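You operate a simulated robot arm through the tools that you are given. There is no shell and no other tool. Be economical: measure what you need, move in short steps, check, and stop when the job is done.

The job below is to be done with a simulated two-armed robot. You get a single attempt, and the scene is never put back.

TASK
Shut the meter hatch. Pick up the lemon bottle with one hand, pass it to the other hand and put it on the worktop. Pull the tank drawer open. The order is free. Set down upright: lemon bottle.

The check looks at the end state, three seconds after you hand in, the way a careful person would. Anything else that was tipped, shoved, dropped, spilled or broken makes it a failure.

THE ROBOT
Two 7-joint arms with three-finger grippers on one trunk, on a base that drives. Base frame: it is fixed to the floor where the robot stands at the start and does not move with it; the origin is under the middle of the robot, x ahead of it, y to its left, z up. Readings come in m, degrees, newtons and seconds.
The left shoulder is at the start at [0.07, 0.146, 1.358], the right one opposite. With the tool pointing down near the work surface each hand reaches from about 0.1 to 0.64 m from the robot's upright axis, wherever it stands, measured 20 degrees to its own side. Places, roughly: lemon bottle [-1.75, -1.75, 1]; meter hatch [0.8, -0.1, 1.4]; tank drawer [-0.9, 0.8, 0.7]; worktop [-3.6, -0.8, 0.9]. Payload 2.2 kg a hand.
Tool frame (each hand has its own): the origin (TCP) lies between the finger pads and is the grasp point; the fingertips stand 0.028 m ahead of it; z points along the fingers, y is the line along which they close. The gripper opens to 0.102 m. The gripper's body begins 0.071 m behind the TCP.
Orientation is told as [roll, pitch, yaw] about the base's x, y, z axes, in that order, counted from this pose: with the fingers straight down and closing along the base's y, the tool's x points along the base's -x, its y along +y and its z along -z.

THE INTERFACE
- The arms move only by the tool drive_tool. It takes "left_targets", "right_targets" or both (then of equal length, played together; a hand with none holds still); each is a list of rows, each a list of 6 numbers: the shift along the tool's x, y, z in m, then the turn, a rotation vector about the tool's x, y, z in degrees. In form: [[x, y, z, wx, wy, wz], ...]. A call has 1 to 8 rows; each row shifts and turns the commanded pose from where the row before left it, along the tool's axes as they then stand. "left_hand" and "right_hand" are, for a hand that has rows, the finger opening in m, from 0 to 0.102, set as the call begins (left out, the last holds). A row lasts 0.2 s, in which the tool goes at most 0.05 m and 8.6 degrees; a call with a longer step from one row to the next is refused whole, and so is a gripper value outside its range. Where a pose cannot be reached the arm comes as near as it can. A force on the tool above 40 N (or 10 N above the force at the start of the call, whichever is more), or a blocked arm, ends the call early, and 0.2 s more pass. The fingers move at their own pace and stop on an object; they squeeze with about 29 N. The grip force told is the motor's: it shows also when the fingers shut on nothing. Time passes only in rows, and 0.2 s behind the last, so rows that do not move let the fingers close. The reply holds the time, the measured pose of the TCP, the force on the tool along the base axes, the opening and the grip force, in the units named above and with some noise, with the torque about the TCP (base axes, N m) and any sound that the robot's microphone picked up, and new pictures: "views" is both (left out), scene, wrist or none (wrist: the cameras of the hands that moved).
- Cameras (640 x 400 px; columns grow to the right, rows downward): "scene" is now at [0.1035, 0.0755, 1.6002]; the picture's right is [0.81, -0.58, 0.00], its down [-0.25, -0.36, -0.90] and it looks along [0.52, 0.73, -0.44] (base axes); focal length 214 px, centre (320, 200). "left" rides on the left gripper at [0.072, 0.038, -0.086] in its tool frame; the picture's right is [-0.46, 0.89, 0.00], its down [-0.60, -0.32, -0.73] and it looks along [-0.65, -0.34, 0.68] (tool axes); focal length 256 px, centre (320, 200). "right" rides on the right gripper at [0.069, 0.044, -0.086] in its tool frame; the picture's right is [-0.53, 0.85, 0.00], its down [-0.58, -0.37, -0.73] and it looks along [-0.62, -0.39, 0.68] (tool axes); focal length 256 px, centre (320, 200).
- slide_trunk(by): slides the trunk up (or, below 0, down) by that many m; the arms and the scene camera ride with it, the base frame stays. It gives what a move gives, with no picture.
- steer(legs): drives the robot by 1 to 6 legs, each [ahead, left, turn to the left] in m, m and degrees, along the robot's own axes; the way and the turn of a leg run together, so that a leg with both is an arc; at most 1.5 m and 180 degrees a leg. The arms and the cameras ride along, it lands a little off, and it stops where it bumps. It gives what a move gives, and a new picture of the scene camera.
- pan_tilt(pan, tilt): turns the head with the scene camera to pan (to the left, within 86 degrees either way) and tilt (down, from -29 to 69), counted from straight ahead of the robot. It gives what a move gives, and a new picture of the scene camera.
- point_at(camera, pixels): for up to 12 pixels [column, row] of the newest picture of that camera ("zoom" is the newest enlarged one), the place [x, y, z] in the base frame of the surface seen there, good to about 0.003 m. The clock stands still meanwhile.
- close_up(camera, box): a new picture of the part [left, top, right, bottom] of that camera's present view, enlarged. The clock stands still meanwhile.
- close_job(): hands the job in; it is judged then, once.

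Work in short steps. Measure before you move; look again where a grasp or a placing could have gone wrong, and mend it. You have 110 turns and 260 pictures in all, those below and enlarged ones among them. Open the grippers and draw the arms clear of the work before you hand the job in, unless the task says otherwise; then end with one line.

The tools are called as a command line: name --argument value ..., lists and objects as JSON in quotes. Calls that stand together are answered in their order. drive_tool: Moves the arms, as the interface text tells. Its arguments: {"type":"object","properties":{"left_targets":{"type":"array"},"left_hand":{"type":"number"},"right_targets":{"type":"array"},"right_hand":{"type":"number"},"views":{"type":"string","enum":["both","scene","wrist","none"]}},"required":[]} The other tools are called the same way: slide_trunk (by) slides the trunk up or down; steer (legs) drives the base; pan_tilt (pan, tilt) turns the head that bears the scene camera; point_at (camera, pixels) gives the place of the surface under pixels of a picture; close_up (camera, box) takes an enlarged picture of a part of a camera's view; close_job () hands the job in.

At the start:

```text
time_s: 0.0
left_ee_pos: [0.2703, 0.3131, 1.5363]
left_orientation: [0.0, 0.0, 0.0]
left_contact_force: [0.1, -0.4, 0.3]
left_ft_torque: [0.01, 0.04, -0.02]
left_grip_width: 0.1022
left_grip_force: 0.0
right_ee_pos: [0.2854, 0.014, 1.5469]
right_orientation: [0.0, 0.0, 0.0]
right_contact_force: [-0.1, -0.3, 0.2]
right_ft_torque: [0.0, 0.02, -0.01]
right_grip_width: 0.1021
right_grip_force: 0.1
trunk travel left (down, up): [-0.895, 0.045]
robot x, y, heading: [-0.0001, -0.0006, -0.4]
head pan, tilt: [54.5, 25.9]
```

scene: 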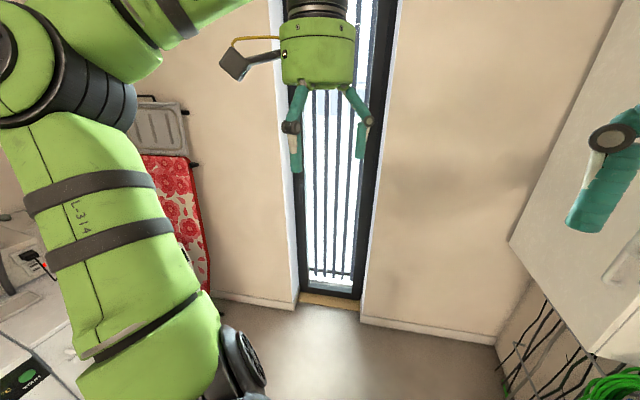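
right: 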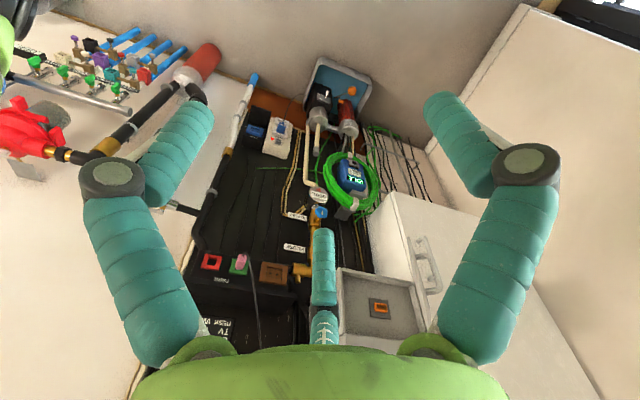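
left: 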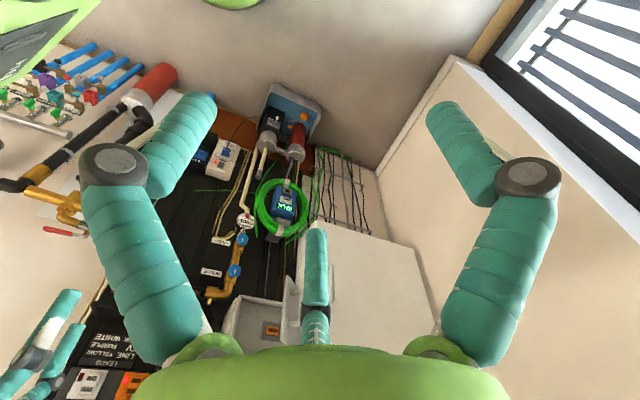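

The scene camera looks left; I turn the head toward the hatch straight ahead to see it.

pan_tilt --pan -8 --tilt 20

```text
time_s: 1.3
left_ee_pos: [0.2697, 0.3135, 1.5366]
left_orientation: [0.1, -0.1, 0.1]
left_contact_force: [0.0, -1.0, 0.4]
left_ft_torque: [-0.01, -0.04, -0.01]
left_grip_width: 0.1021
left_grip_force: 0.0
right_ee_pos: [0.2867, 0.0158, 1.5461]
right_orientation: [0.1, 0.0, 0.0]
right_contact_force: [-0.7, -0.5, -0.3]
right_ft_torque: [0.0, -0.01, -0.02]
right_grip_width: 0.102
right_grip_force: 0.0
trunk travel left (down, up): [-0.895, 0.045]
robot x, y, heading: [0.0027, 0.0005, 0.2]
head pan, tilt: [-8.0, 20.0]
```

scene: 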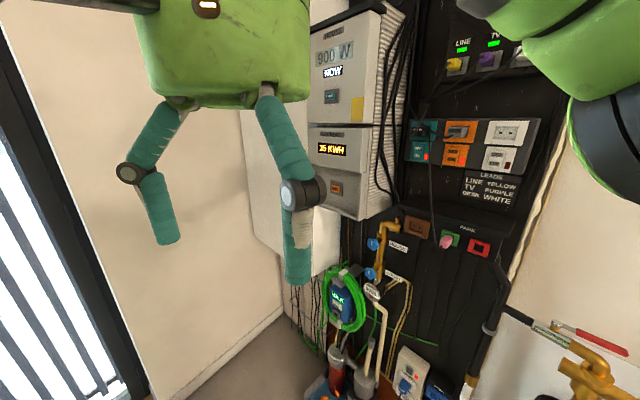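

The white panel left of the meter boxes (about 265,190) may be the open hatch; I enlarge the area and measure several points.

close_up --camera "scene" --box '[220, 0, 420, 260]'

close_up --camera "right" --box '[300, 160, 520, 350]'

point_at --camera "scene" --pixels '[[330, 100], [330, 150], [258, 200], [250, 230], [246, 120], [320, 225], [365, 110], [355, 215], [330, 250], [375, 20], [312, 40], [280, 250]]'

point_at --camera "right" --pixels '[[380, 200], [375, 240], [425, 270], [415, 240], [345, 270], [405, 280], [380, 308], [350, 335], [440, 205], [560, 320], [530, 20], [380, 260]]'

```text
1.54 times, centred on (320, 130) of scene
```

zoom: 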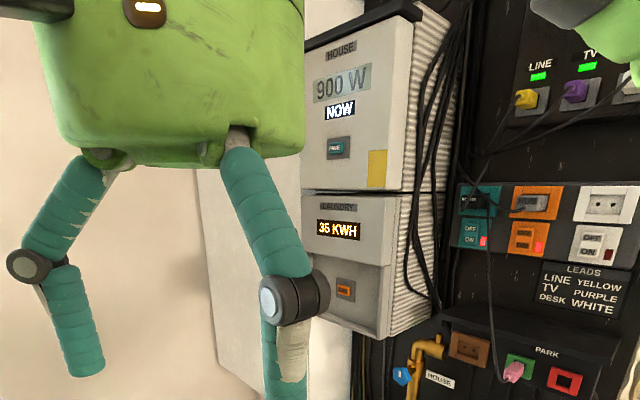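

```text
2.11 times, centred on (410, 255) of right
```

zoom: 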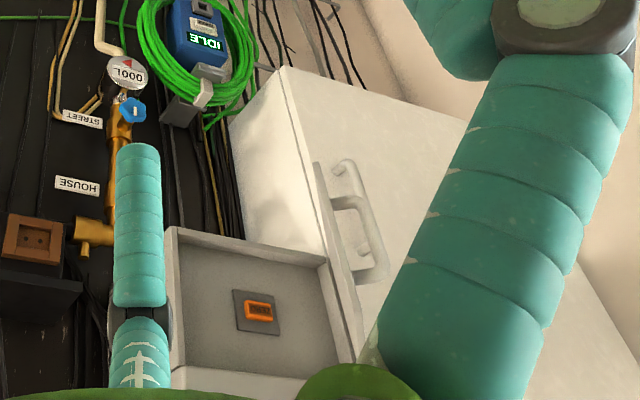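

```text
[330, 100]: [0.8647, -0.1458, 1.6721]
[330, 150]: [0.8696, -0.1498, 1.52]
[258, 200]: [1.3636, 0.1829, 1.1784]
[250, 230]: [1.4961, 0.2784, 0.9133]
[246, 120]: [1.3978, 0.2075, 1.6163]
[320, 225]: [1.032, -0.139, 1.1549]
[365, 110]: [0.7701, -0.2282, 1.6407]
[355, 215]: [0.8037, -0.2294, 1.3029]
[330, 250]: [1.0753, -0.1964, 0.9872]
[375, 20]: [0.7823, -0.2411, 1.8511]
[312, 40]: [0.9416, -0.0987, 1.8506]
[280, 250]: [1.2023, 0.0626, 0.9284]
```

```text
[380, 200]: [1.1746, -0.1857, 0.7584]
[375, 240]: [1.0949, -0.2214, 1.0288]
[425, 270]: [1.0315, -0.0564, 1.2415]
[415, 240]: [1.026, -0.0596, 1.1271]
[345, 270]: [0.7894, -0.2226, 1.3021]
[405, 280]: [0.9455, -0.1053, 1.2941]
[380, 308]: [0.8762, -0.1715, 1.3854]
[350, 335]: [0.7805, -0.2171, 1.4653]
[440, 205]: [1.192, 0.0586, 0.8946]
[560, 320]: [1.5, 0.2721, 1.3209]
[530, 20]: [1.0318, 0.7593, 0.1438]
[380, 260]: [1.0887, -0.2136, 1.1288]
```

The niche with the orange display (right view 378,307) has a thin open door to its right. I enlarge in the left wrist view and measure finely.

close_up --camera "left" --box '[215, 200, 375, 350]'

close_up --camera "right" --box '[370, 200, 470, 340]'

```text
2.67 times, centred on (295, 275) of left
```

zoom: 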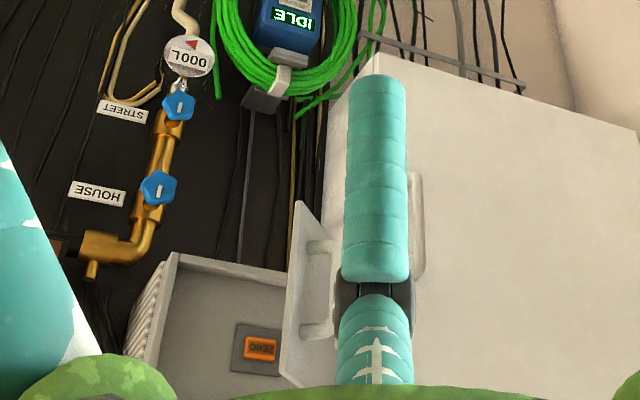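

```text
2.86 times, centred on (420, 270) of right
```

zoom: 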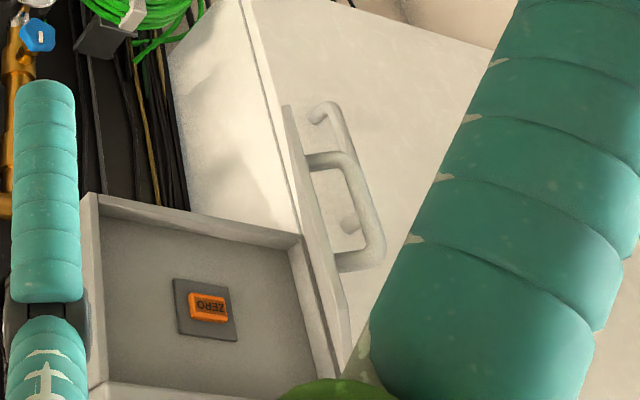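

The hatch door has its own handle (zoom 365,200), seen edge-on beside the niche; I measure door, handle and niche.

point_at --camera "zoom" --pixels '[[345, 165], [372, 215], [360, 262], [320, 160], [290, 120], [318, 220], [338, 310], [300, 250], [328, 360], [92, 205], [205, 308], [350, 355]]'

close_up --camera "left" --box '[270, 240, 350, 350]'

```text
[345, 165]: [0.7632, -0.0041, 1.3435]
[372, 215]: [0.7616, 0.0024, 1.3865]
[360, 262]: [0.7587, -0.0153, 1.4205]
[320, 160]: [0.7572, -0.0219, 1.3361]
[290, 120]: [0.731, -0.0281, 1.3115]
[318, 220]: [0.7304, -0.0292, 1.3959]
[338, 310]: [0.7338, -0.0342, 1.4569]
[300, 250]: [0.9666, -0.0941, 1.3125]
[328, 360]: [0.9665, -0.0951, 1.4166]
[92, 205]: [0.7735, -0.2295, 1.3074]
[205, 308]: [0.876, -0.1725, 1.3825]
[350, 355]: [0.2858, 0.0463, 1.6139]
```

```text
3.64 times, centred on (310, 295) of left
```

zoom: 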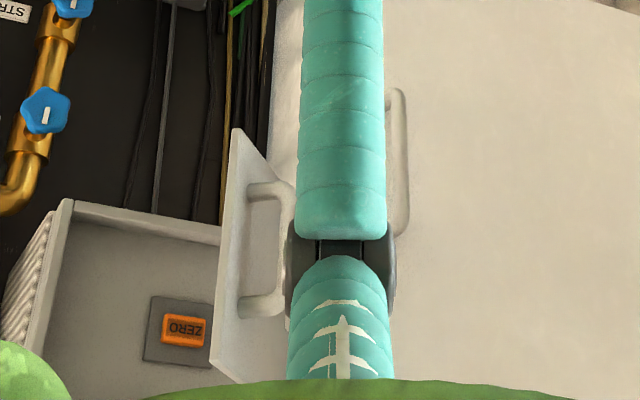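

Hatch geometry: hinge ≈(0.967,-0.094), free edge (0.731,-0.03) now, closed at ≈(0.772,-0.229); it must be pushed toward about -y. I drive left so that the right hand can push it without crossing arms.

steer --legs '[[0.05, 0.28, 0]]'

pan_tilt --pan -25 --tilt 20

```text
time_s: 3.3
left_ee_pos: [0.3191, 0.5895, 1.5378]
left_orientation: [0.2, -0.1, -0.1]
left_contact_force: [0.6, -0.7, 0.3]
left_ft_torque: [0.04, 0.01, 0.0]
left_grip_width: 0.1022
left_grip_force: 0.0
right_ee_pos: [0.3356, 0.2908, 1.5476]
right_orientation: [0.3, 0.1, -0.1]
right_contact_force: [0.2, 0.4, 0.3]
right_ft_torque: [0.05, 0.01, 0.04]
right_grip_width: 0.1023
right_grip_force: 0.1
trunk travel left (down, up): [-0.895, 0.045]
robot x, y, heading: [0.0507, 0.2786, -0.0]
head pan, tilt: [-8.0, 20.0]
```

scene: 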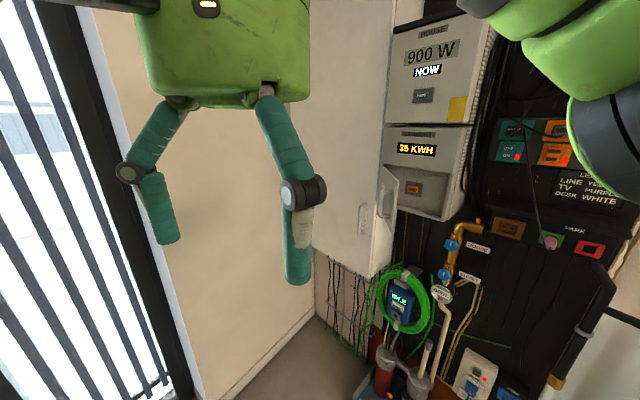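

```text
time_s: 4.1
left_ee_pos: [0.3201, 0.5938, 1.5362]
left_orientation: [0.1, 0.0, -0.2]
left_contact_force: [0.1, 0.1, 0.1]
left_ft_torque: [0.02, 0.0, 0.0]
left_grip_width: 0.102
left_grip_force: 0.0
right_ee_pos: [0.3351, 0.2956, 1.5466]
right_orientation: [0.1, -0.1, -0.1]
right_contact_force: [-1.2, 0.6, 0.0]
right_ft_torque: [-0.01, 0.01, 0.01]
right_grip_width: 0.1022
right_grip_force: 0.1
trunk travel left (down, up): [-0.895, 0.045]
robot x, y, heading: [0.0461, 0.2839, 0.0]
head pan, tilt: [-25.0, 20.0]
```

scene: 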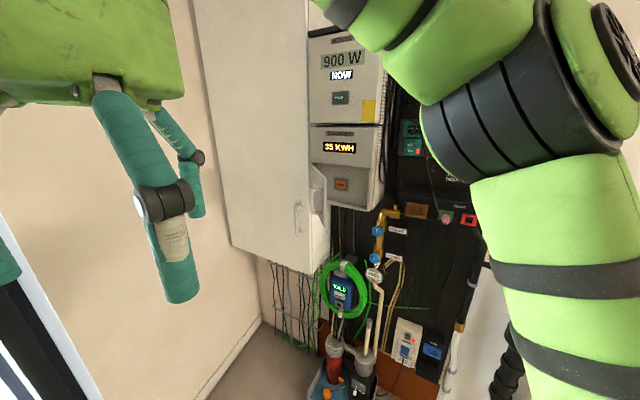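

The hatch door is visible (318,195), open. I close the right fingers and bring that hand forward and down to z≈1.39, starting to pitch it to horizontal.

drive_tool --right_targets '[[-0.03, 0, 0.035, 0, 0, 0], [-0.03, 0, 0.035, 0, 0, 0], [-0.03, 0, 0.035, 0, 0, 0], [-0.03, 0, 0.03, 0, 0, 0], [0, 0, 0, 0, -8.2, 0], [0, 0, 0, 0, -8.2, 0], [0, 0, 0, 0, -8.2, 0], [0, 0, 0, 0, -8.2, 0]]' --right_hand 0 --views "none"

drive_tool --right_targets '[[0, 0, 0, 0, -8.2, 0], [0, 0, 0, 0, -8.2, 0], [0, 0, 0, 0, -8.2, 0], [0, 0, 0, 0, -8.2, 0], [0, 0, 0, 0, -8.2, 0], [0, 0, 0, 0, -8.2, 0], [0, 0, 0, 0, -8, 0]]' --views "scene"

```text
time_s: 5.9
left_ee_pos: [0.3207, 0.594, 1.5366]
left_orientation: [0.0, 0.0, -0.1]
left_contact_force: [1.6, 0.4, 0.5]
left_ft_torque: [-0.02, -0.02, 0.01]
left_grip_width: 0.1019
left_grip_force: 0.1
right_ee_pos: [0.4551, 0.2945, 1.4112]
right_orientation: [0.2, -32.9, -0.1]
right_contact_force: [-0.8, -0.7, 0.2]
right_ft_torque: [-0.02, 0.0, 0.0]
right_grip_width: 0.0021
right_grip_force: 29.0
trunk travel left (down, up): [-0.895, 0.045]
robot x, y, heading: [0.0481, 0.2819, 0.3]
head pan, tilt: [-25.0, 20.0]
```

```text
time_s: 7.5
left_ee_pos: [0.3188, 0.5953, 1.5362]
left_orientation: [-0.1, -0.2, 0.0]
left_contact_force: [-0.1, -0.8, 0.5]
left_ft_torque: [0.01, -0.03, 0.01]
left_grip_width: 0.1019
left_grip_force: 0.1
right_ee_pos: [0.4556, 0.2964, 1.4124]
right_orientation: [141.7, -89.7, -141.8]
right_contact_force: [0.2, 0.3, 0.6]
right_ft_torque: [0.03, 0.0, -0.04]
right_grip_width: 0.0023
right_grip_force: 28.7
trunk travel left (down, up): [-0.895, 0.045]
robot x, y, heading: [0.0487, 0.2816, -0.0]
head pan, tilt: [-25.0, 20.0]
```

scene: 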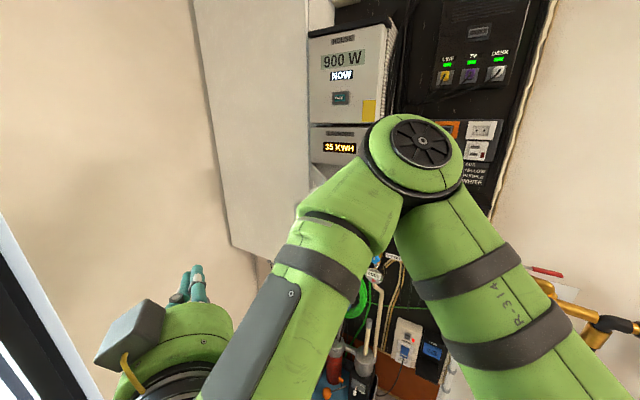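

The right hand points forward. The handle bar's arc runs from (0.76,0.00) to about (0.762,-0.19), nearly straight along -y, so I'll sweep it with the finger side. I yaw slightly right, lower 3 cm, and drive a little forward.

drive_tool --right_targets '[[0.01, 0, 0, 8, 0, 0], [0.01, 0, 0, 8, 0, 0], [0.01, 0, 0, 8, 0, 0]]' --views "none"

steer --legs '[[0.1, 0, 0]]'

```text
time_s: 8.3
left_ee_pos: [0.3209, 0.5961, 1.5364]
left_orientation: [-0.1, 0.1, 0.0]
left_contact_force: [-0.2, -0.3, -0.5]
left_ft_torque: [-0.05, 0.02, -0.01]
left_grip_width: 0.1018
left_grip_force: 0.1
right_ee_pos: [0.456, 0.2937, 1.3837]
right_orientation: [63.5, -89.8, -87.8]
right_contact_force: [-0.8, 0.7, -0.2]
right_ft_torque: [0.0, 0.02, -0.03]
right_grip_width: 0.0021
right_grip_force: 29.2
trunk travel left (down, up): [-0.895, 0.045]
robot x, y, heading: [0.0494, 0.2811, 0.0]
head pan, tilt: [-25.0, 20.0]
```

```text
time_s: 9.5
left_ee_pos: [0.4085, 0.5931, 1.5379]
left_orientation: [0.1, -0.5, 0.0]
left_contact_force: [-0.6, 0.7, -0.2]
left_ft_torque: [0.04, -0.1, -0.02]
left_grip_width: 0.1022
left_grip_force: 0.1
right_ee_pos: [0.5459, 0.2955, 1.3848]
right_orientation: [138.7, -89.6, -162.6]
right_contact_force: [-1.4, -0.3, 0.0]
right_ft_torque: [0.0, 0.0, 0.03]
right_grip_width: 0.0022
right_grip_force: 28.7
trunk travel left (down, up): [-0.895, 0.045]
robot x, y, heading: [0.1479, 0.2795, 0.0]
head pan, tilt: [-25.0, 20.0]
```

scene: 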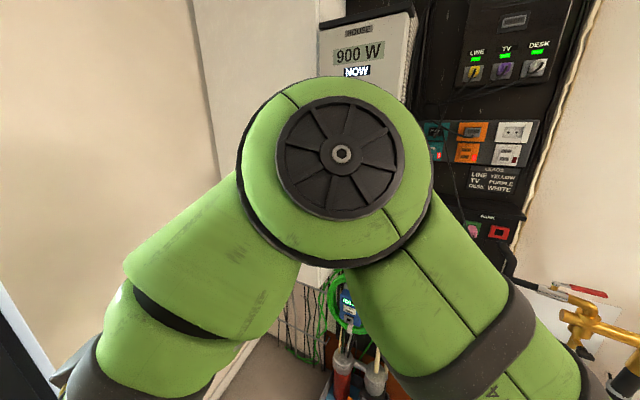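

The elbow sits in front of the head; I check how near it is to the cabinet.

point_at --camera "scene" --pixels '[[340, 155], [300, 100], [380, 110]]'

```text
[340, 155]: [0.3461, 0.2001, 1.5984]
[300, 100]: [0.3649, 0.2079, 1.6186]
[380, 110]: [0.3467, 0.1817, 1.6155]
```

Elbow is well clear (x≈0.35). I bring the TCP to about (0.745,0.08), left of the handle bar.

drive_tool --right_targets '[[0, -0.0165, 0.0386, 0, 0, 0], [0, -0.0165, 0.0386, 0, 0, 0], [0, -0.0165, 0.0386, 0, 0, 0], [0, -0.0165, 0.0386, 0, 0, 0], [0, -0.0165, 0.0386, 0, 0, 0], [0, -0.0165, 0.0386, 0, 0, 0], [0, -0.0145, 0.036, 0, 0, 0]]'

```text
time_s: 11.1
left_ee_pos: [0.4201, 0.5917, 1.5363]
left_orientation: [0.2, 0.0, 0.0]
left_contact_force: [0.7, 0.5, 0.3]
left_ft_torque: [0.01, 0.02, -0.03]
left_grip_width: 0.1019
left_grip_force: 0.1
right_ee_pos: [0.7536, 0.0806, 1.381]
right_orientation: [8.8, -89.9, -32.8]
right_contact_force: [-0.7, 0.2, -0.4]
right_ft_torque: [-0.01, 0.0, 0.0]
right_grip_width: 0.0019
right_grip_force: 29.6
trunk travel left (down, up): [-0.895, 0.045]
robot x, y, heading: [0.1468, 0.282, -0.1]
head pan, tilt: [-25.0, 20.0]
```

scene: 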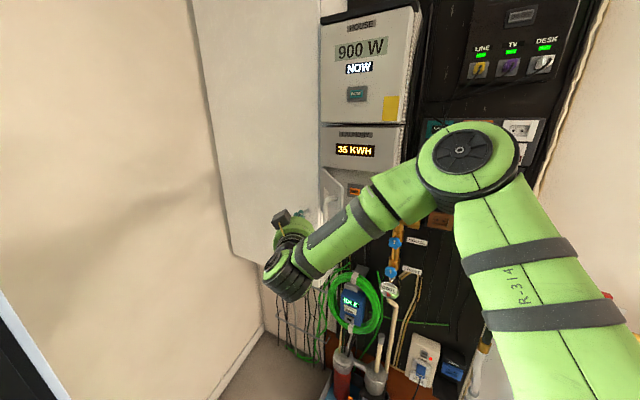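
right: 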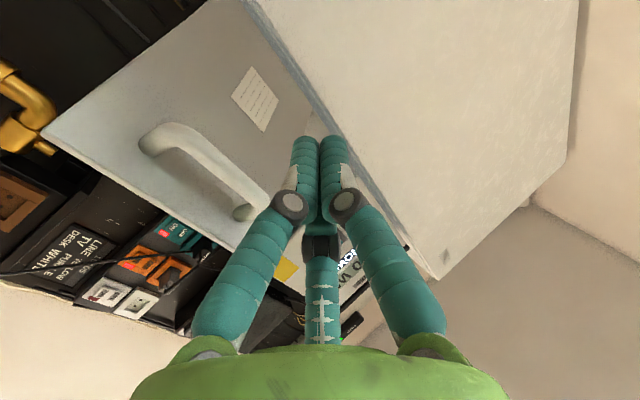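

The closed fingers are just left of the bar (right view 320,140 vs handle 200,170). I sweep along -y.

drive_tool --right_targets '[[0, -0.0366, 0.0163, 0, 0, 0], [0, -0.0366, 0.0163, 0, 0, 0], [0, -0.0366, 0.0163, 0, 0, 0], [0, -0.0366, 0.0163, 0, 0, 0]]'

```text
time_s: 12.1
left_ee_pos: [0.428, 0.5909, 1.5348]
left_orientation: [0.2, 0.3, -0.1]
left_contact_force: [1.8, 0.0, -0.4]
left_ft_torque: [0.03, 0.11, -0.03]
left_grip_width: 0.102
left_grip_force: 0.0
right_ee_pos: [0.7657, -0.0697, 1.3931]
right_orientation: [-1.7, -88.9, -22.7]
right_contact_force: [2.0, 0.1, -0.5]
right_ft_torque: [-0.03, -0.06, -0.02]
right_grip_width: 0.0021
right_grip_force: 28.8
right hand out of reach, approached as far as the arm can: row 4
trunk travel left (down, up): [-0.895, 0.045]
robot x, y, heading: [0.1508, 0.2832, 0.1]
head pan, tilt: [-25.0, 20.0]
```

scene: 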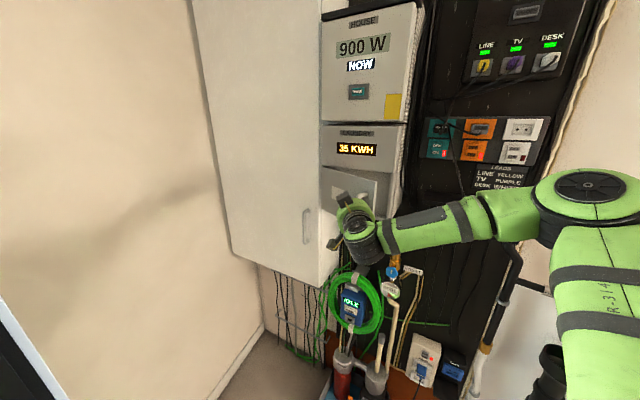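
right: 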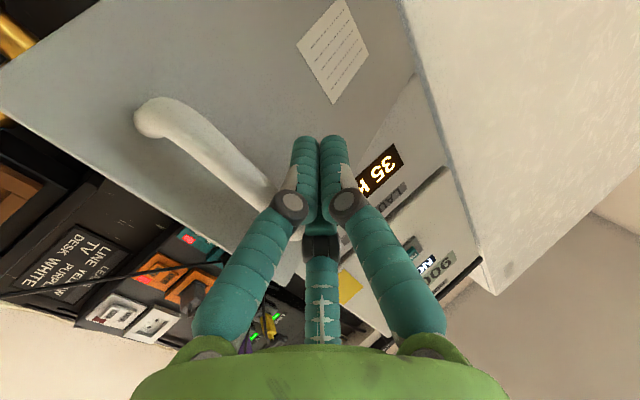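

The door is about half closed; the arm is at its limit. I carry on by driving the base to the right 7 cm.

steer --legs '[[0.0, -0.07, 0]]'

close_up --camera "right" --box '[0, 0, 640, 400]'

```text
time_s: 13.1
left_ee_pos: [0.4135, 0.5363, 1.5364]
left_orientation: [-0.5, -0.3, -0.1]
left_contact_force: [-0.1, 1.7, 0.2]
left_ft_torque: [-0.13, -0.02, 0.0]
left_grip_width: 0.1021
left_grip_force: 0.1
right_ee_pos: [0.7523, -0.1254, 1.4033]
right_orientation: [-34.1, -89.4, 9.7]
right_contact_force: [-1.1, 0.0, 0.2]
right_ft_torque: [0.03, 0.04, -0.06]
right_grip_width: 0.002
right_grip_force: 29.1
trunk travel left (down, up): [-0.895, 0.045]
robot x, y, heading: [0.1466, 0.2114, -0.0]
head pan, tilt: [-25.0, 20.0]
```

scene: 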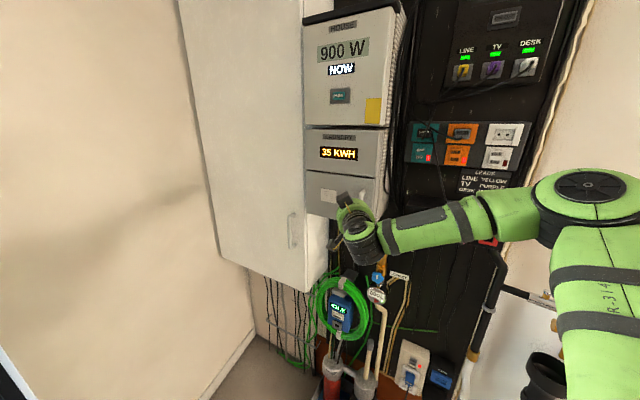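

```text
1.00 times, centred on (320, 200) of right (not enlarged: the box is as wide or as high as the picture)
```

zoom: 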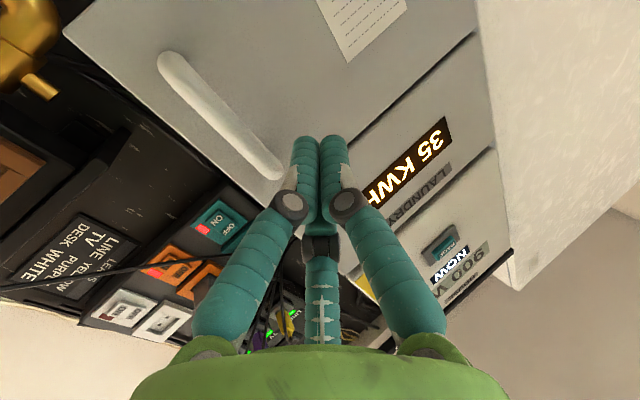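

The door is nearly shut (right view). I push 3 cm more with the base.

steer --legs '[[0.0, -0.035, 0]]'

close_up --camera "right" --box '[0, 0, 640, 400]'

close_up --camera "scene" --box '[270, 100, 430, 250]'

```text
time_s: 13.9
left_ee_pos: [0.4155, 0.5004, 1.5351]
left_orientation: [-0.3, -0.1, -0.1]
left_contact_force: [0.5, -1.3, 0.9]
left_ft_torque: [0.09, 0.0, -0.01]
left_grip_width: 0.1022
left_grip_force: 0.1
right_ee_pos: [0.754, -0.1562, 1.3976]
right_orientation: [-23.5, -88.8, 0.0]
right_contact_force: [-7.0, 29.5, -9.0]
right_ft_torque: [0.06, 0.32, 0.43]
right_grip_width: 0.0021
right_grip_force: 28.7
trunk travel left (down, up): [-0.895, 0.045]
robot x, y, heading: [0.1469, 0.1777, -0.1]
head pan, tilt: [-25.0, 20.0]
```

scene: 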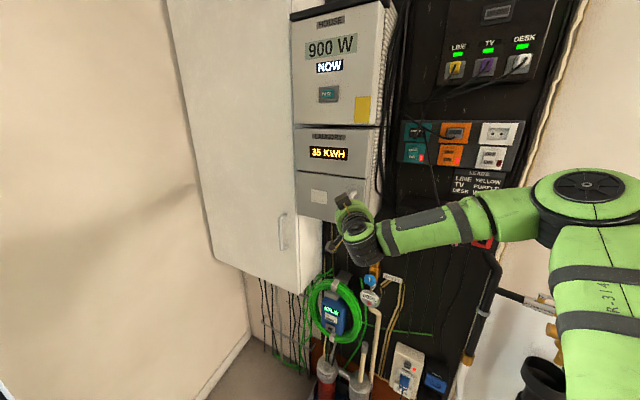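

```text
1.00 times, centred on (320, 200) of right (not enlarged: the box is as wide or as high as the picture)
```

zoom: 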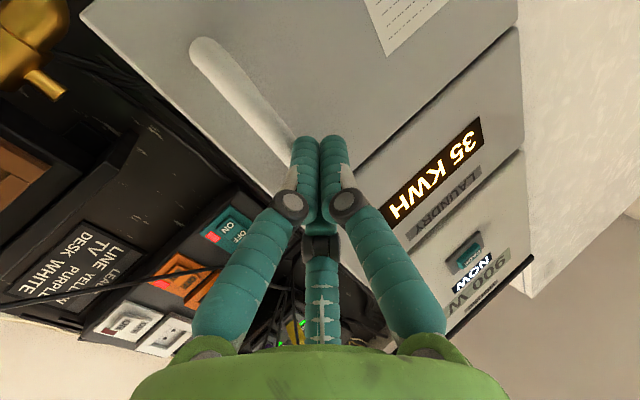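

```text
2.67 times, centred on (350, 175) of scene
```

zoom: 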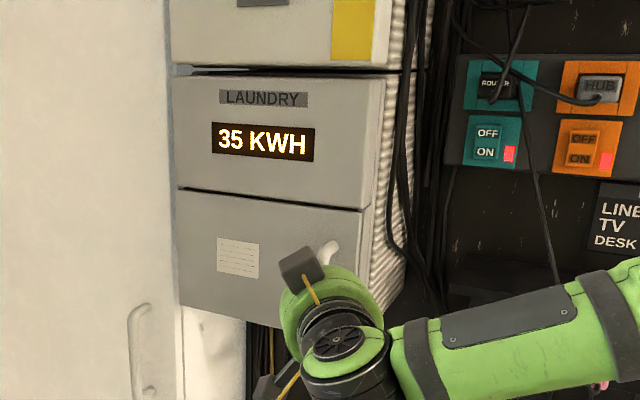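

29.5 N resistance: it is on its stop and looks flush. I drive back left and away, then check that it stays shut.

steer --legs '[[0.0, 0.08, 0], [-0.25, 0, 0]]'

close_up --camera "scene" --box '[280, 100, 440, 250]'

```text
time_s: 16.4
left_ee_pos: [0.1761, 0.5665, 1.5369]
left_orientation: [-0.1, 0.1, -0.2]
left_contact_force: [0.4, -0.3, -0.4]
left_ft_torque: [0.04, 0.08, 0.05]
left_grip_width: 0.102
left_grip_force: 0.0
right_ee_pos: [0.5099, -0.0889, 1.3926]
right_orientation: [-6.5, -88.5, -17.3]
right_contact_force: [0.3, 0.6, -0.6]
right_ft_torque: [-0.03, -0.05, -0.02]
right_grip_width: 0.0019
right_grip_force: 29.4
trunk travel left (down, up): [-0.895, 0.045]
robot x, y, heading: [-0.1003, 0.2556, -0.5]
head pan, tilt: [-25.0, 20.0]
```

scene: 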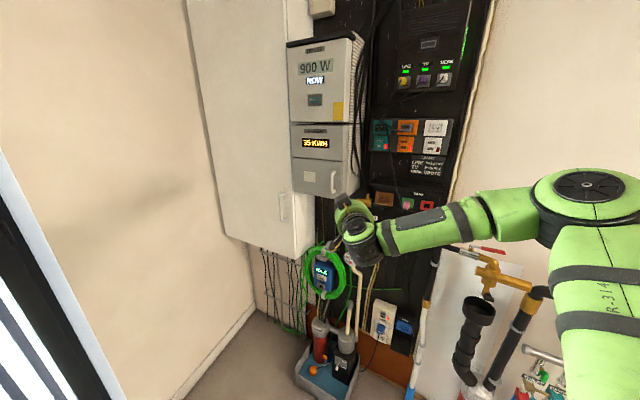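

```text
2.67 times, centred on (360, 175) of scene
```

zoom: 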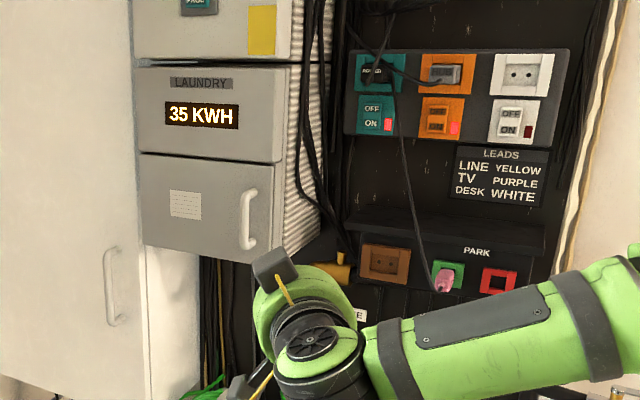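

Hatch is shut and stays shut. Now I fold the right arm back: retract, undo the yaw, and pitch the tool down again.

drive_tool --right_targets '[[0, 0, -0.045, 0, 0, 0], [0, 0, -0.045, 0, 0, 0], [0, 0, -0.045, 0, 0, 0], [-0.02, 0, -0.03, -8, 0, 0], [-0.02, 0, -0.03, -8, 0, 0], [-0.02, 0, -0.02, -8, 0, 0], [0, 0, 0, 0, 8.2, 0], [0, 0, 0, 0, 8.2, 0]]' --right_hand 0.1 --views "none"

drive_tool --right_targets '[[0, 0, 0, 0, 8.2, 0], [0, 0, 0, 0, 8.2, 0], [0, 0, 0, 0, 8.2, 0], [0, 0, 0, 0, 8.2, 0], [0, 0, 0, 0, 8.2, 0], [0, 0, 0, 0, 8.2, 0], [0, 0, 0, 0, 8.2, 0], [0, 0, 0, 0, 8.2, 0]]' --views "none"

pan_tilt --pan 86 --tilt 30

```text
time_s: 18.2
left_ee_pos: [0.1723, 0.5702, 1.5354]
left_orientation: [-0.1, 0.0, -0.2]
left_contact_force: [-0.5, 0.6, -0.1]
left_ft_torque: [-0.03, 0.03, 0.0]
left_grip_width: 0.1019
left_grip_force: 0.0
right_ee_pos: [0.3693, -0.0126, 1.4846]
right_orientation: [1.0, -72.3, -0.5]
right_contact_force: [0.6, -0.3, 0.2]
right_ft_torque: [0.0, 0.0, 0.01]
right_grip_width: 0.1001
right_grip_force: 0.1
right hand out of reach, approached as far as the arm can: row 3, 4, 5
trunk travel left (down, up): [-0.895, 0.045]
robot x, y, heading: [-0.1033, 0.2579, -0.3]
head pan, tilt: [-25.0, 20.0]
```

```text
time_s: 20.0
left_ee_pos: [0.1728, 0.57, 1.5353]
left_orientation: [-0.1, 0.1, -0.1]
left_contact_force: [-0.7, 0.9, -0.7]
left_ft_torque: [-0.03, -0.02, -0.01]
left_grip_width: 0.1022
left_grip_force: 0.0
right_ee_pos: [0.3684, -0.0129, 1.4828]
right_orientation: [0.4, -6.7, 0.4]
right_contact_force: [-0.8, -0.4, 0.6]
right_ft_torque: [-0.01, 0.0, -0.02]
right_grip_width: 0.1002
right_grip_force: 0.1
trunk travel left (down, up): [-0.895, 0.045]
robot x, y, heading: [-0.1013, 0.2553, -0.3]
head pan, tilt: [-25.0, 20.0]
```

```text
time_s: 21.9
left_ee_pos: [0.1697, 0.5682, 1.537]
left_orientation: [-0.1, -0.1, -0.2]
left_contact_force: [-0.3, -0.4, -0.3]
left_ft_torque: [0.0, 0.02, 0.01]
left_grip_width: 0.1019
left_grip_force: 0.0
right_ee_pos: [0.3676, -0.0133, 1.484]
right_orientation: [0.4, -6.7, 0.3]
right_contact_force: [1.0, 0.4, 0.1]
right_ft_torque: [-0.02, -0.02, 0.03]
right_grip_width: 0.0999
right_grip_force: 0.1
trunk travel left (down, up): [-0.895, 0.045]
robot x, y, heading: [-0.1011, 0.2568, -0.2]
head pan, tilt: [85.9, 30.0]
```

scene: 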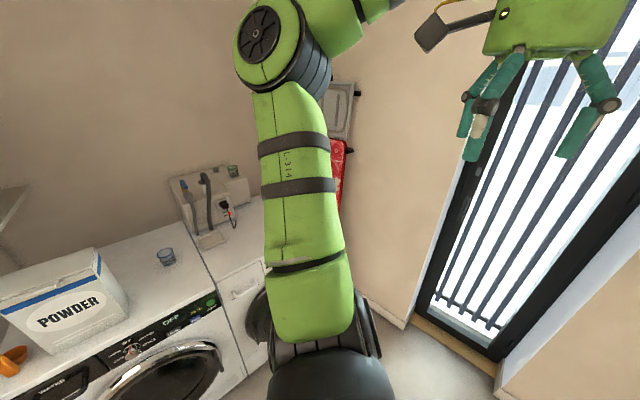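

Turn needed toward the appliances; I first measure clearances around.

point_at --camera "scene" --pixels '[[400, 300], [240, 300], [190, 350], [90, 270], [165, 255], [340, 170], [470, 260], [150, 150], [225, 215], [205, 305], [60, 385], [320, 395]]'

```text
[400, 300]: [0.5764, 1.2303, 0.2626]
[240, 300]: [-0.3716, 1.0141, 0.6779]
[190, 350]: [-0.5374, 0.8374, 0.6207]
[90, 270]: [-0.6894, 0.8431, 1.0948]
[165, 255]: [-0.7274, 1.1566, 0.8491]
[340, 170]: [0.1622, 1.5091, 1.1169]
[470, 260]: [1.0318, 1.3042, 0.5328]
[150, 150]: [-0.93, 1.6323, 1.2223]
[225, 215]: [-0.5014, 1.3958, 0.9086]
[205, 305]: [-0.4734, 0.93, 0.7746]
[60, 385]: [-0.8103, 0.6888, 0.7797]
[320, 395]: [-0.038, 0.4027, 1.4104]
```

Appliance fronts lie on a line with outward normal ≈(0.59,-0.81), 0.77 m away; turning in place is clear. I turn left 126° to face them.

steer --legs '[[0, 0, 126]]'

pan_tilt --pan 20 --tilt 35

```text
time_s: 27.5
left_ee_pos: [-0.5111, 0.292, 1.5371]
left_orientation: [-0.1, 0.0, 125.7]
left_contact_force: [0.3, 0.1, -0.3]
left_ft_torque: [0.01, 0.0, 0.0]
left_grip_width: 0.102
left_grip_force: 0.1
right_ee_pos: [-0.1552, 0.793, 1.484]
right_orientation: [0.4, -6.9, 126.2]
right_contact_force: [-0.5, -0.4, 0.5]
right_ft_torque: [0.0, 0.0, -0.02]
right_grip_width: 0.1
right_grip_force: 0.0
trunk travel left (down, up): [-0.895, 0.045]
robot x, y, heading: [-0.1017, 0.2574, 125.6]
head pan, tilt: [85.9, 30.0]
```

scene: 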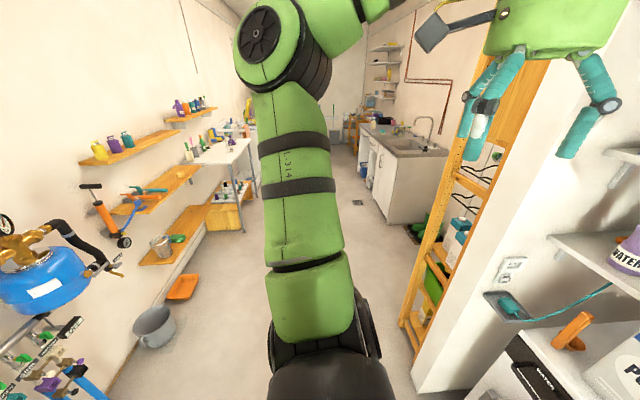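

```text
time_s: 28.9
left_ee_pos: [-0.5107, 0.2922, 1.5348]
left_orientation: [0.1, -0.2, 125.7]
left_contact_force: [-0.1, 0.5, -1.6]
left_ft_torque: [-0.01, 0.02, 0.04]
left_grip_width: 0.102
left_grip_force: 0.1
right_ee_pos: [-0.1544, 0.7929, 1.485]
right_orientation: [0.4, -6.8, 126.3]
right_contact_force: [-0.1, -0.2, -0.8]
right_ft_torque: [-0.01, -0.03, 0.0]
right_grip_width: 0.0999
right_grip_force: 0.1
trunk travel left (down, up): [-0.895, 0.045]
robot x, y, heading: [-0.0995, 0.2567, 125.5]
head pan, tilt: [20.0, 35.0]
```

scene: 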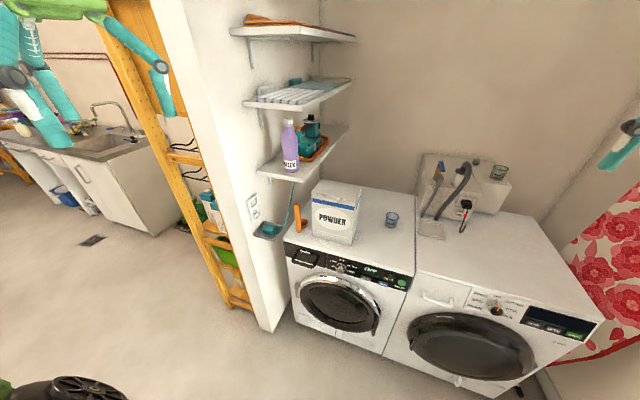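

Two machines: candidates for the tank drawer are at (305,258) on the left one and (437,298) on the right. I measure and enlarge.

close_up --camera "scene" --box '[270, 220, 430, 350]'

close_up --camera "scene" --box '[390, 250, 610, 390]'

point_at --camera "scene" --pixels '[[290, 248], [318, 258], [318, 270], [292, 258], [437, 298], [424, 290], [452, 305], [340, 215], [297, 232], [400, 285], [335, 300], [465, 345]]'

```text
3.08 times, centred on (350, 285) of scene
```

zoom: 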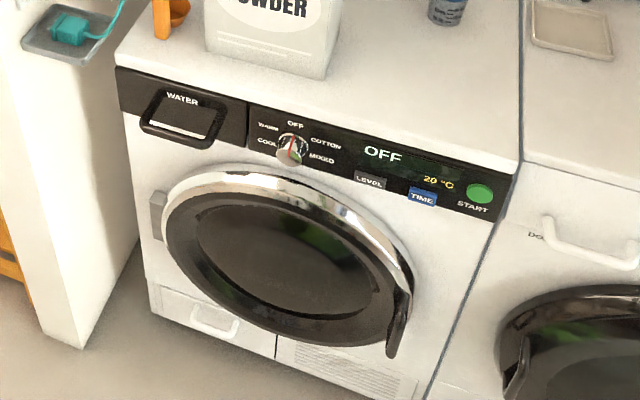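

```text
2.86 times, centred on (500, 320) of scene
```

zoom: 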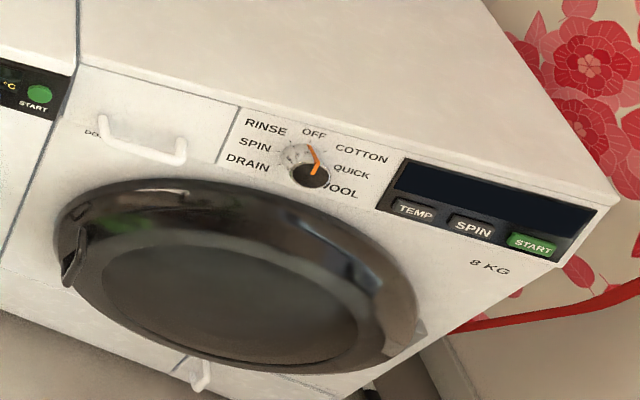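

```text
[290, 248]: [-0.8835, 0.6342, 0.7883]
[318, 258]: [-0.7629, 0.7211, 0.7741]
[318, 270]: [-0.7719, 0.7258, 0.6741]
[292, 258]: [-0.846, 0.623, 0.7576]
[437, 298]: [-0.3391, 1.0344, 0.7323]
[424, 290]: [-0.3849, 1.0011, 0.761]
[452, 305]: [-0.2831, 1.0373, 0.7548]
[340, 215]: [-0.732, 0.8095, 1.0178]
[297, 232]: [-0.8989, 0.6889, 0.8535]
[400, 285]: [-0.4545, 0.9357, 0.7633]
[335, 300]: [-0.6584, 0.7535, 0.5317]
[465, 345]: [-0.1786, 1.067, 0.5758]
```

The left machine's "WATER" tank drawer with black handle (≈(-0.82,0.67,0.76)) is the target. I lower the trunk 0.58 m to bring the left arm to drawer height.

slide_trunk --by -0.58

pan_tilt --pan 25 --tilt 20

close_up --camera "scene" --box '[220, 140, 420, 265]'

```text
refused: -0.58 is not a number from -0.4 to 0.4
```

```text
time_s: 29.7
left_ee_pos: [-0.5112, 0.2922, 1.5365]
left_orientation: [0.0, -0.1, 125.7]
left_contact_force: [-0.7, -0.5, -0.1]
left_ft_torque: [-0.02, 0.01, 0.04]
left_grip_width: 0.102
left_grip_force: 0.0
right_ee_pos: [-0.1546, 0.7924, 1.4847]
right_orientation: [0.3, -6.8, 126.2]
right_contact_force: [0.3, -0.4, -0.1]
right_ft_torque: [-0.01, 0.05, 0.03]
right_grip_width: 0.0997
right_grip_force: 0.1
trunk travel left (down, up): [-0.895, 0.045]
robot x, y, heading: [-0.1003, 0.2564, 125.5]
head pan, tilt: [25.0, 20.0]
```

scene: 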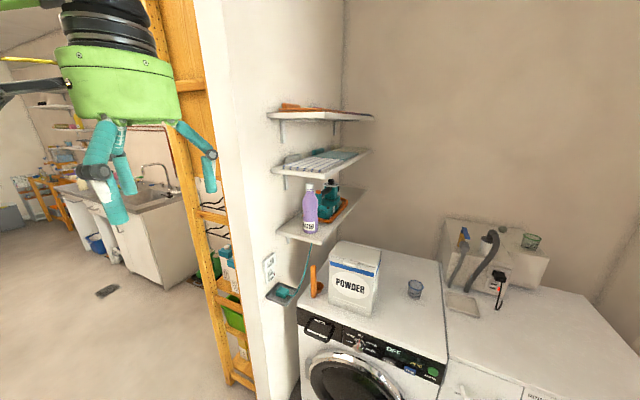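

```text
3.20 times, centred on (320, 202) of scene
```

zoom: 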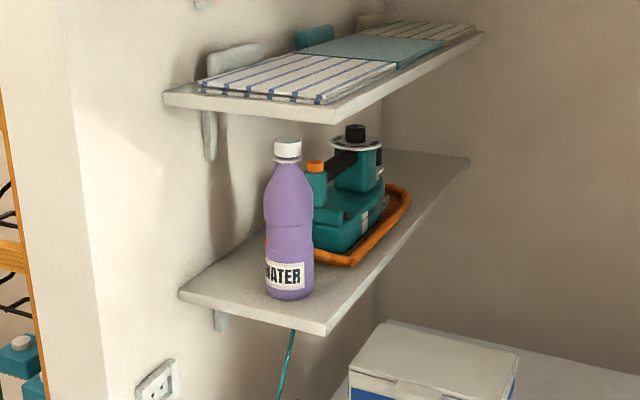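

Slide limit is 0.4 per call; I lower in two steps, the lower camera then giving a better view of the drawer.

slide_trunk --by -0.3

slide_trunk --by -0.28

pan_tilt --pan 25 --tilt 20

close_up --camera "scene" --box '[220, 150, 420, 275]'

```text
time_s: 32.7
left_ee_pos: [-0.5115, 0.2918, 1.2348]
left_orientation: [0.0, -0.1, 125.8]
left_contact_force: [-0.4, 0.1, 0.6]
left_ft_torque: [0.0, -0.03, -0.03]
left_grip_width: 0.1019
left_grip_force: 0.1
right_ee_pos: [-0.1553, 0.7933, 1.1843]
right_orientation: [0.4, -6.8, 126.2]
right_contact_force: [0.2, 0.3, -0.4]
right_ft_torque: [0.0, -0.01, -0.01]
right_grip_width: 0.0997
right_grip_force: 0.1
trunk travel left (down, up): [-0.595, 0.345]
robot x, y, heading: [-0.0997, 0.2556, 125.7]
head pan, tilt: [25.0, 20.0]
```

```text
time_s: 35.5
left_ee_pos: [-0.5114, 0.2914, 0.9563]
left_orientation: [0.0, -0.1, 125.7]
left_contact_force: [0.0, -0.3, 0.0]
left_ft_torque: [-0.02, 0.02, -0.05]
left_grip_width: 0.1019
left_grip_force: 0.1
right_ee_pos: [-0.1551, 0.7933, 0.9046]
right_orientation: [0.4, -6.7, 126.2]
right_contact_force: [0.1, 0.1, -0.1]
right_ft_torque: [-0.01, 0.01, -0.02]
right_grip_width: 0.1001
right_grip_force: 0.1
trunk travel left (down, up): [-0.315, 0.625]
robot x, y, heading: [-0.0982, 0.2525, 125.8]
head pan, tilt: [25.0, 20.0]
```

```text
time_s: 36.1
left_ee_pos: [-0.5114, 0.2929, 0.957]
left_orientation: [0.0, -0.1, 125.7]
left_contact_force: [0.2, -0.1, 0.4]
left_ft_torque: [-0.04, 0.01, 0.02]
left_grip_width: 0.102
left_grip_force: 0.0
right_ee_pos: [-0.1554, 0.7946, 0.9041]
right_orientation: [0.4, -6.8, 126.2]
right_contact_force: [0.8, -0.2, 0.5]
right_ft_torque: [0.0, -0.01, -0.01]
right_grip_width: 0.1
right_grip_force: 0.0
trunk travel left (down, up): [-0.315, 0.625]
robot x, y, heading: [-0.0983, 0.2562, 125.9]
head pan, tilt: [25.0, 20.0]
```

scene: 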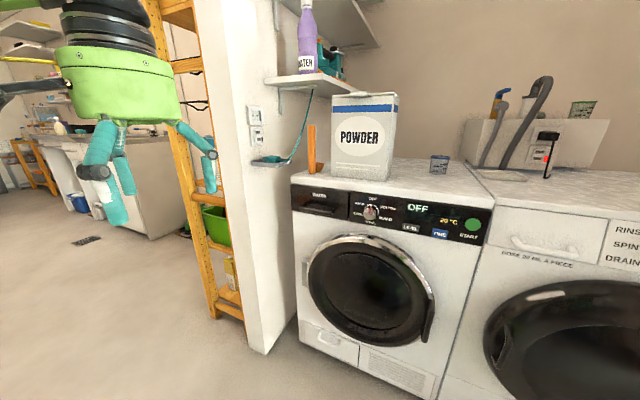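

```text
3.20 times, centred on (320, 212) of scene
```

zoom: 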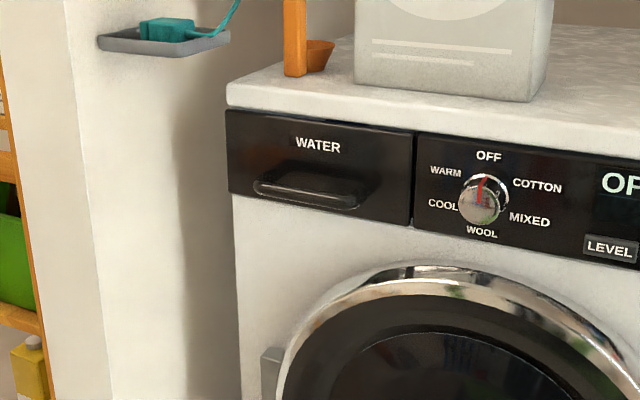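

I measure the handle bar, drawer face and the neighbouring wall and shelf edges.

point_at --camera "zoom" --pixels '[[265, 190], [305, 197], [345, 204], [360, 185], [270, 170], [235, 185], [405, 215], [320, 130], [180, 40], [110, 40], [100, 250], [240, 90]]'

point_at --camera "scene" --pixels '[[290, 88], [305, 90], [240, 200], [360, 45], [295, 75], [235, 50]]'

```text
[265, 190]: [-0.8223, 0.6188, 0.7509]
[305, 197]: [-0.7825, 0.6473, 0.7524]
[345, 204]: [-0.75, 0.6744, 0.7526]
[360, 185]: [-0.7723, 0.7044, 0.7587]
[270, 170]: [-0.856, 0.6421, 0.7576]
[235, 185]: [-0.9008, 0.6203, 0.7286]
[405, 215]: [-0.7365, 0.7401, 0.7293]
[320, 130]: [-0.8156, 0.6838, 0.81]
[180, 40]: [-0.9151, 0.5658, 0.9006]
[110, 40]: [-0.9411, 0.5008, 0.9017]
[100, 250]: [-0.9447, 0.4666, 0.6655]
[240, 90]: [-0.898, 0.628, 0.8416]
```

```text
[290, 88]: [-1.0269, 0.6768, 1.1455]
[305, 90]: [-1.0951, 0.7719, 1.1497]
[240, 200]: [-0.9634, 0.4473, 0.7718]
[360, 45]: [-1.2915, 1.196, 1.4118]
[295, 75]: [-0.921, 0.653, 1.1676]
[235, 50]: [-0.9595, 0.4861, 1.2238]
```

Bar centre ≈(-0.787,0.650,0.755), 0.045 off the face. I bring the left hand forward and down, start pitching to horizontal, and pull the right hand back.

drive_tool --left_targets '[[-0.03, 0, 0.038, 0, 0, 0], [-0.03, 0, 0.038, 0, 0, 0], [-0.03, 0, 0.038, 0, 0, 0], [-0.03, 0, 0.038, 0, 0, 0], [0, 0, 0.02, 0, -8.2, 0], [0, 0, 0.02, 0, -8.2, 0], [0, 0, 0, 0, -8.2, 0], [0, 0, 0, 0, -8.2, 0]]' --right_targets '[[0.02, 0, 0, 0, 0, 0], [0.02, 0, 0, 0, 0, 0], [0.02, 0, 0, 0, 0, 0], [0.02, 0, 0, 0, 0, 0], [0.02, 0, 0, 0, 0, 0], [0.02, 0, 0, 0, 0, 0], [0.02, 0, 0, 0, 0, 0], [0.02, 0, 0, 0, 0, 0]]' --left_hand 0.05 --views "none"

drive_tool --left_targets '[[0, 0, 0, 0, -8.2, 0], [0, 0, 0, 0, -8.2, 0], [0, 0, 0, 0, -8.2, 0], [0, 0, 0, 0, -8.2, 0], [0, 0, 0, 0, -8.2, 0], [0, 0, 0, 0, -8.2, 0], [0, 0, 0, 0, -8, 0]]' --views "scene"

```text
time_s: 37.9
left_ee_pos: [-0.5837, 0.3922, 0.7645]
left_orientation: [-0.1, -33.0, 125.8]
left_contact_force: [-0.2, -0.1, 0.1]
left_ft_torque: [-0.01, 0.0, 0.02]
left_grip_width: 0.0499
left_grip_force: 0.1
right_ee_pos: [-0.0612, 0.6637, 0.8844]
right_orientation: [0.4, -6.8, 126.2]
right_contact_force: [-0.1, -0.4, 1.4]
right_ft_torque: [0.0, 0.02, -0.01]
right_grip_width: 0.1001
right_grip_force: 0.1
trunk travel left (down, up): [-0.315, 0.625]
robot x, y, heading: [-0.0976, 0.2535, 125.6]
head pan, tilt: [25.0, 20.0]
```

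```text
time_s: 39.5
left_ee_pos: [-0.6659, 0.4159, 0.8028]
left_orientation: [164.4, -89.7, -38.8]
left_contact_force: [0.9, -0.5, -0.5]
left_ft_torque: [0.02, -0.03, -0.02]
left_grip_width: 0.0501
left_grip_force: 0.1
left hand out of reach, approached as far as the arm can: row 2, 3, 4, 5, 6, 7
right_ee_pos: [-0.0619, 0.6651, 0.886]
right_orientation: [0.4, -6.9, 126.2]
right_contact_force: [0.8, -0.1, -0.1]
right_ft_torque: [-0.02, 0.01, 0.0]
right_grip_width: 0.1001
right_grip_force: 0.1
trunk travel left (down, up): [-0.315, 0.625]
robot x, y, heading: [-0.1044, 0.2574, 125.5]
head pan, tilt: [25.0, 20.0]
```

scene: 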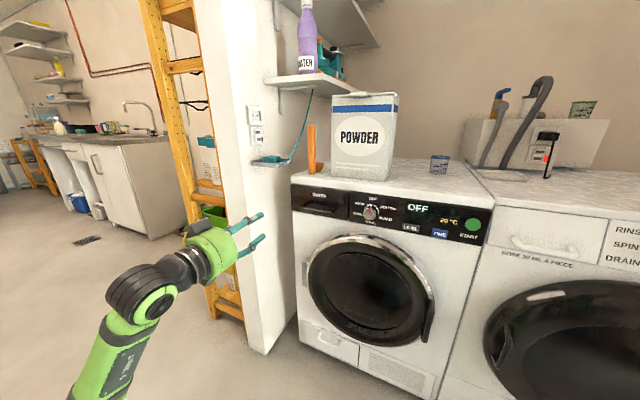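

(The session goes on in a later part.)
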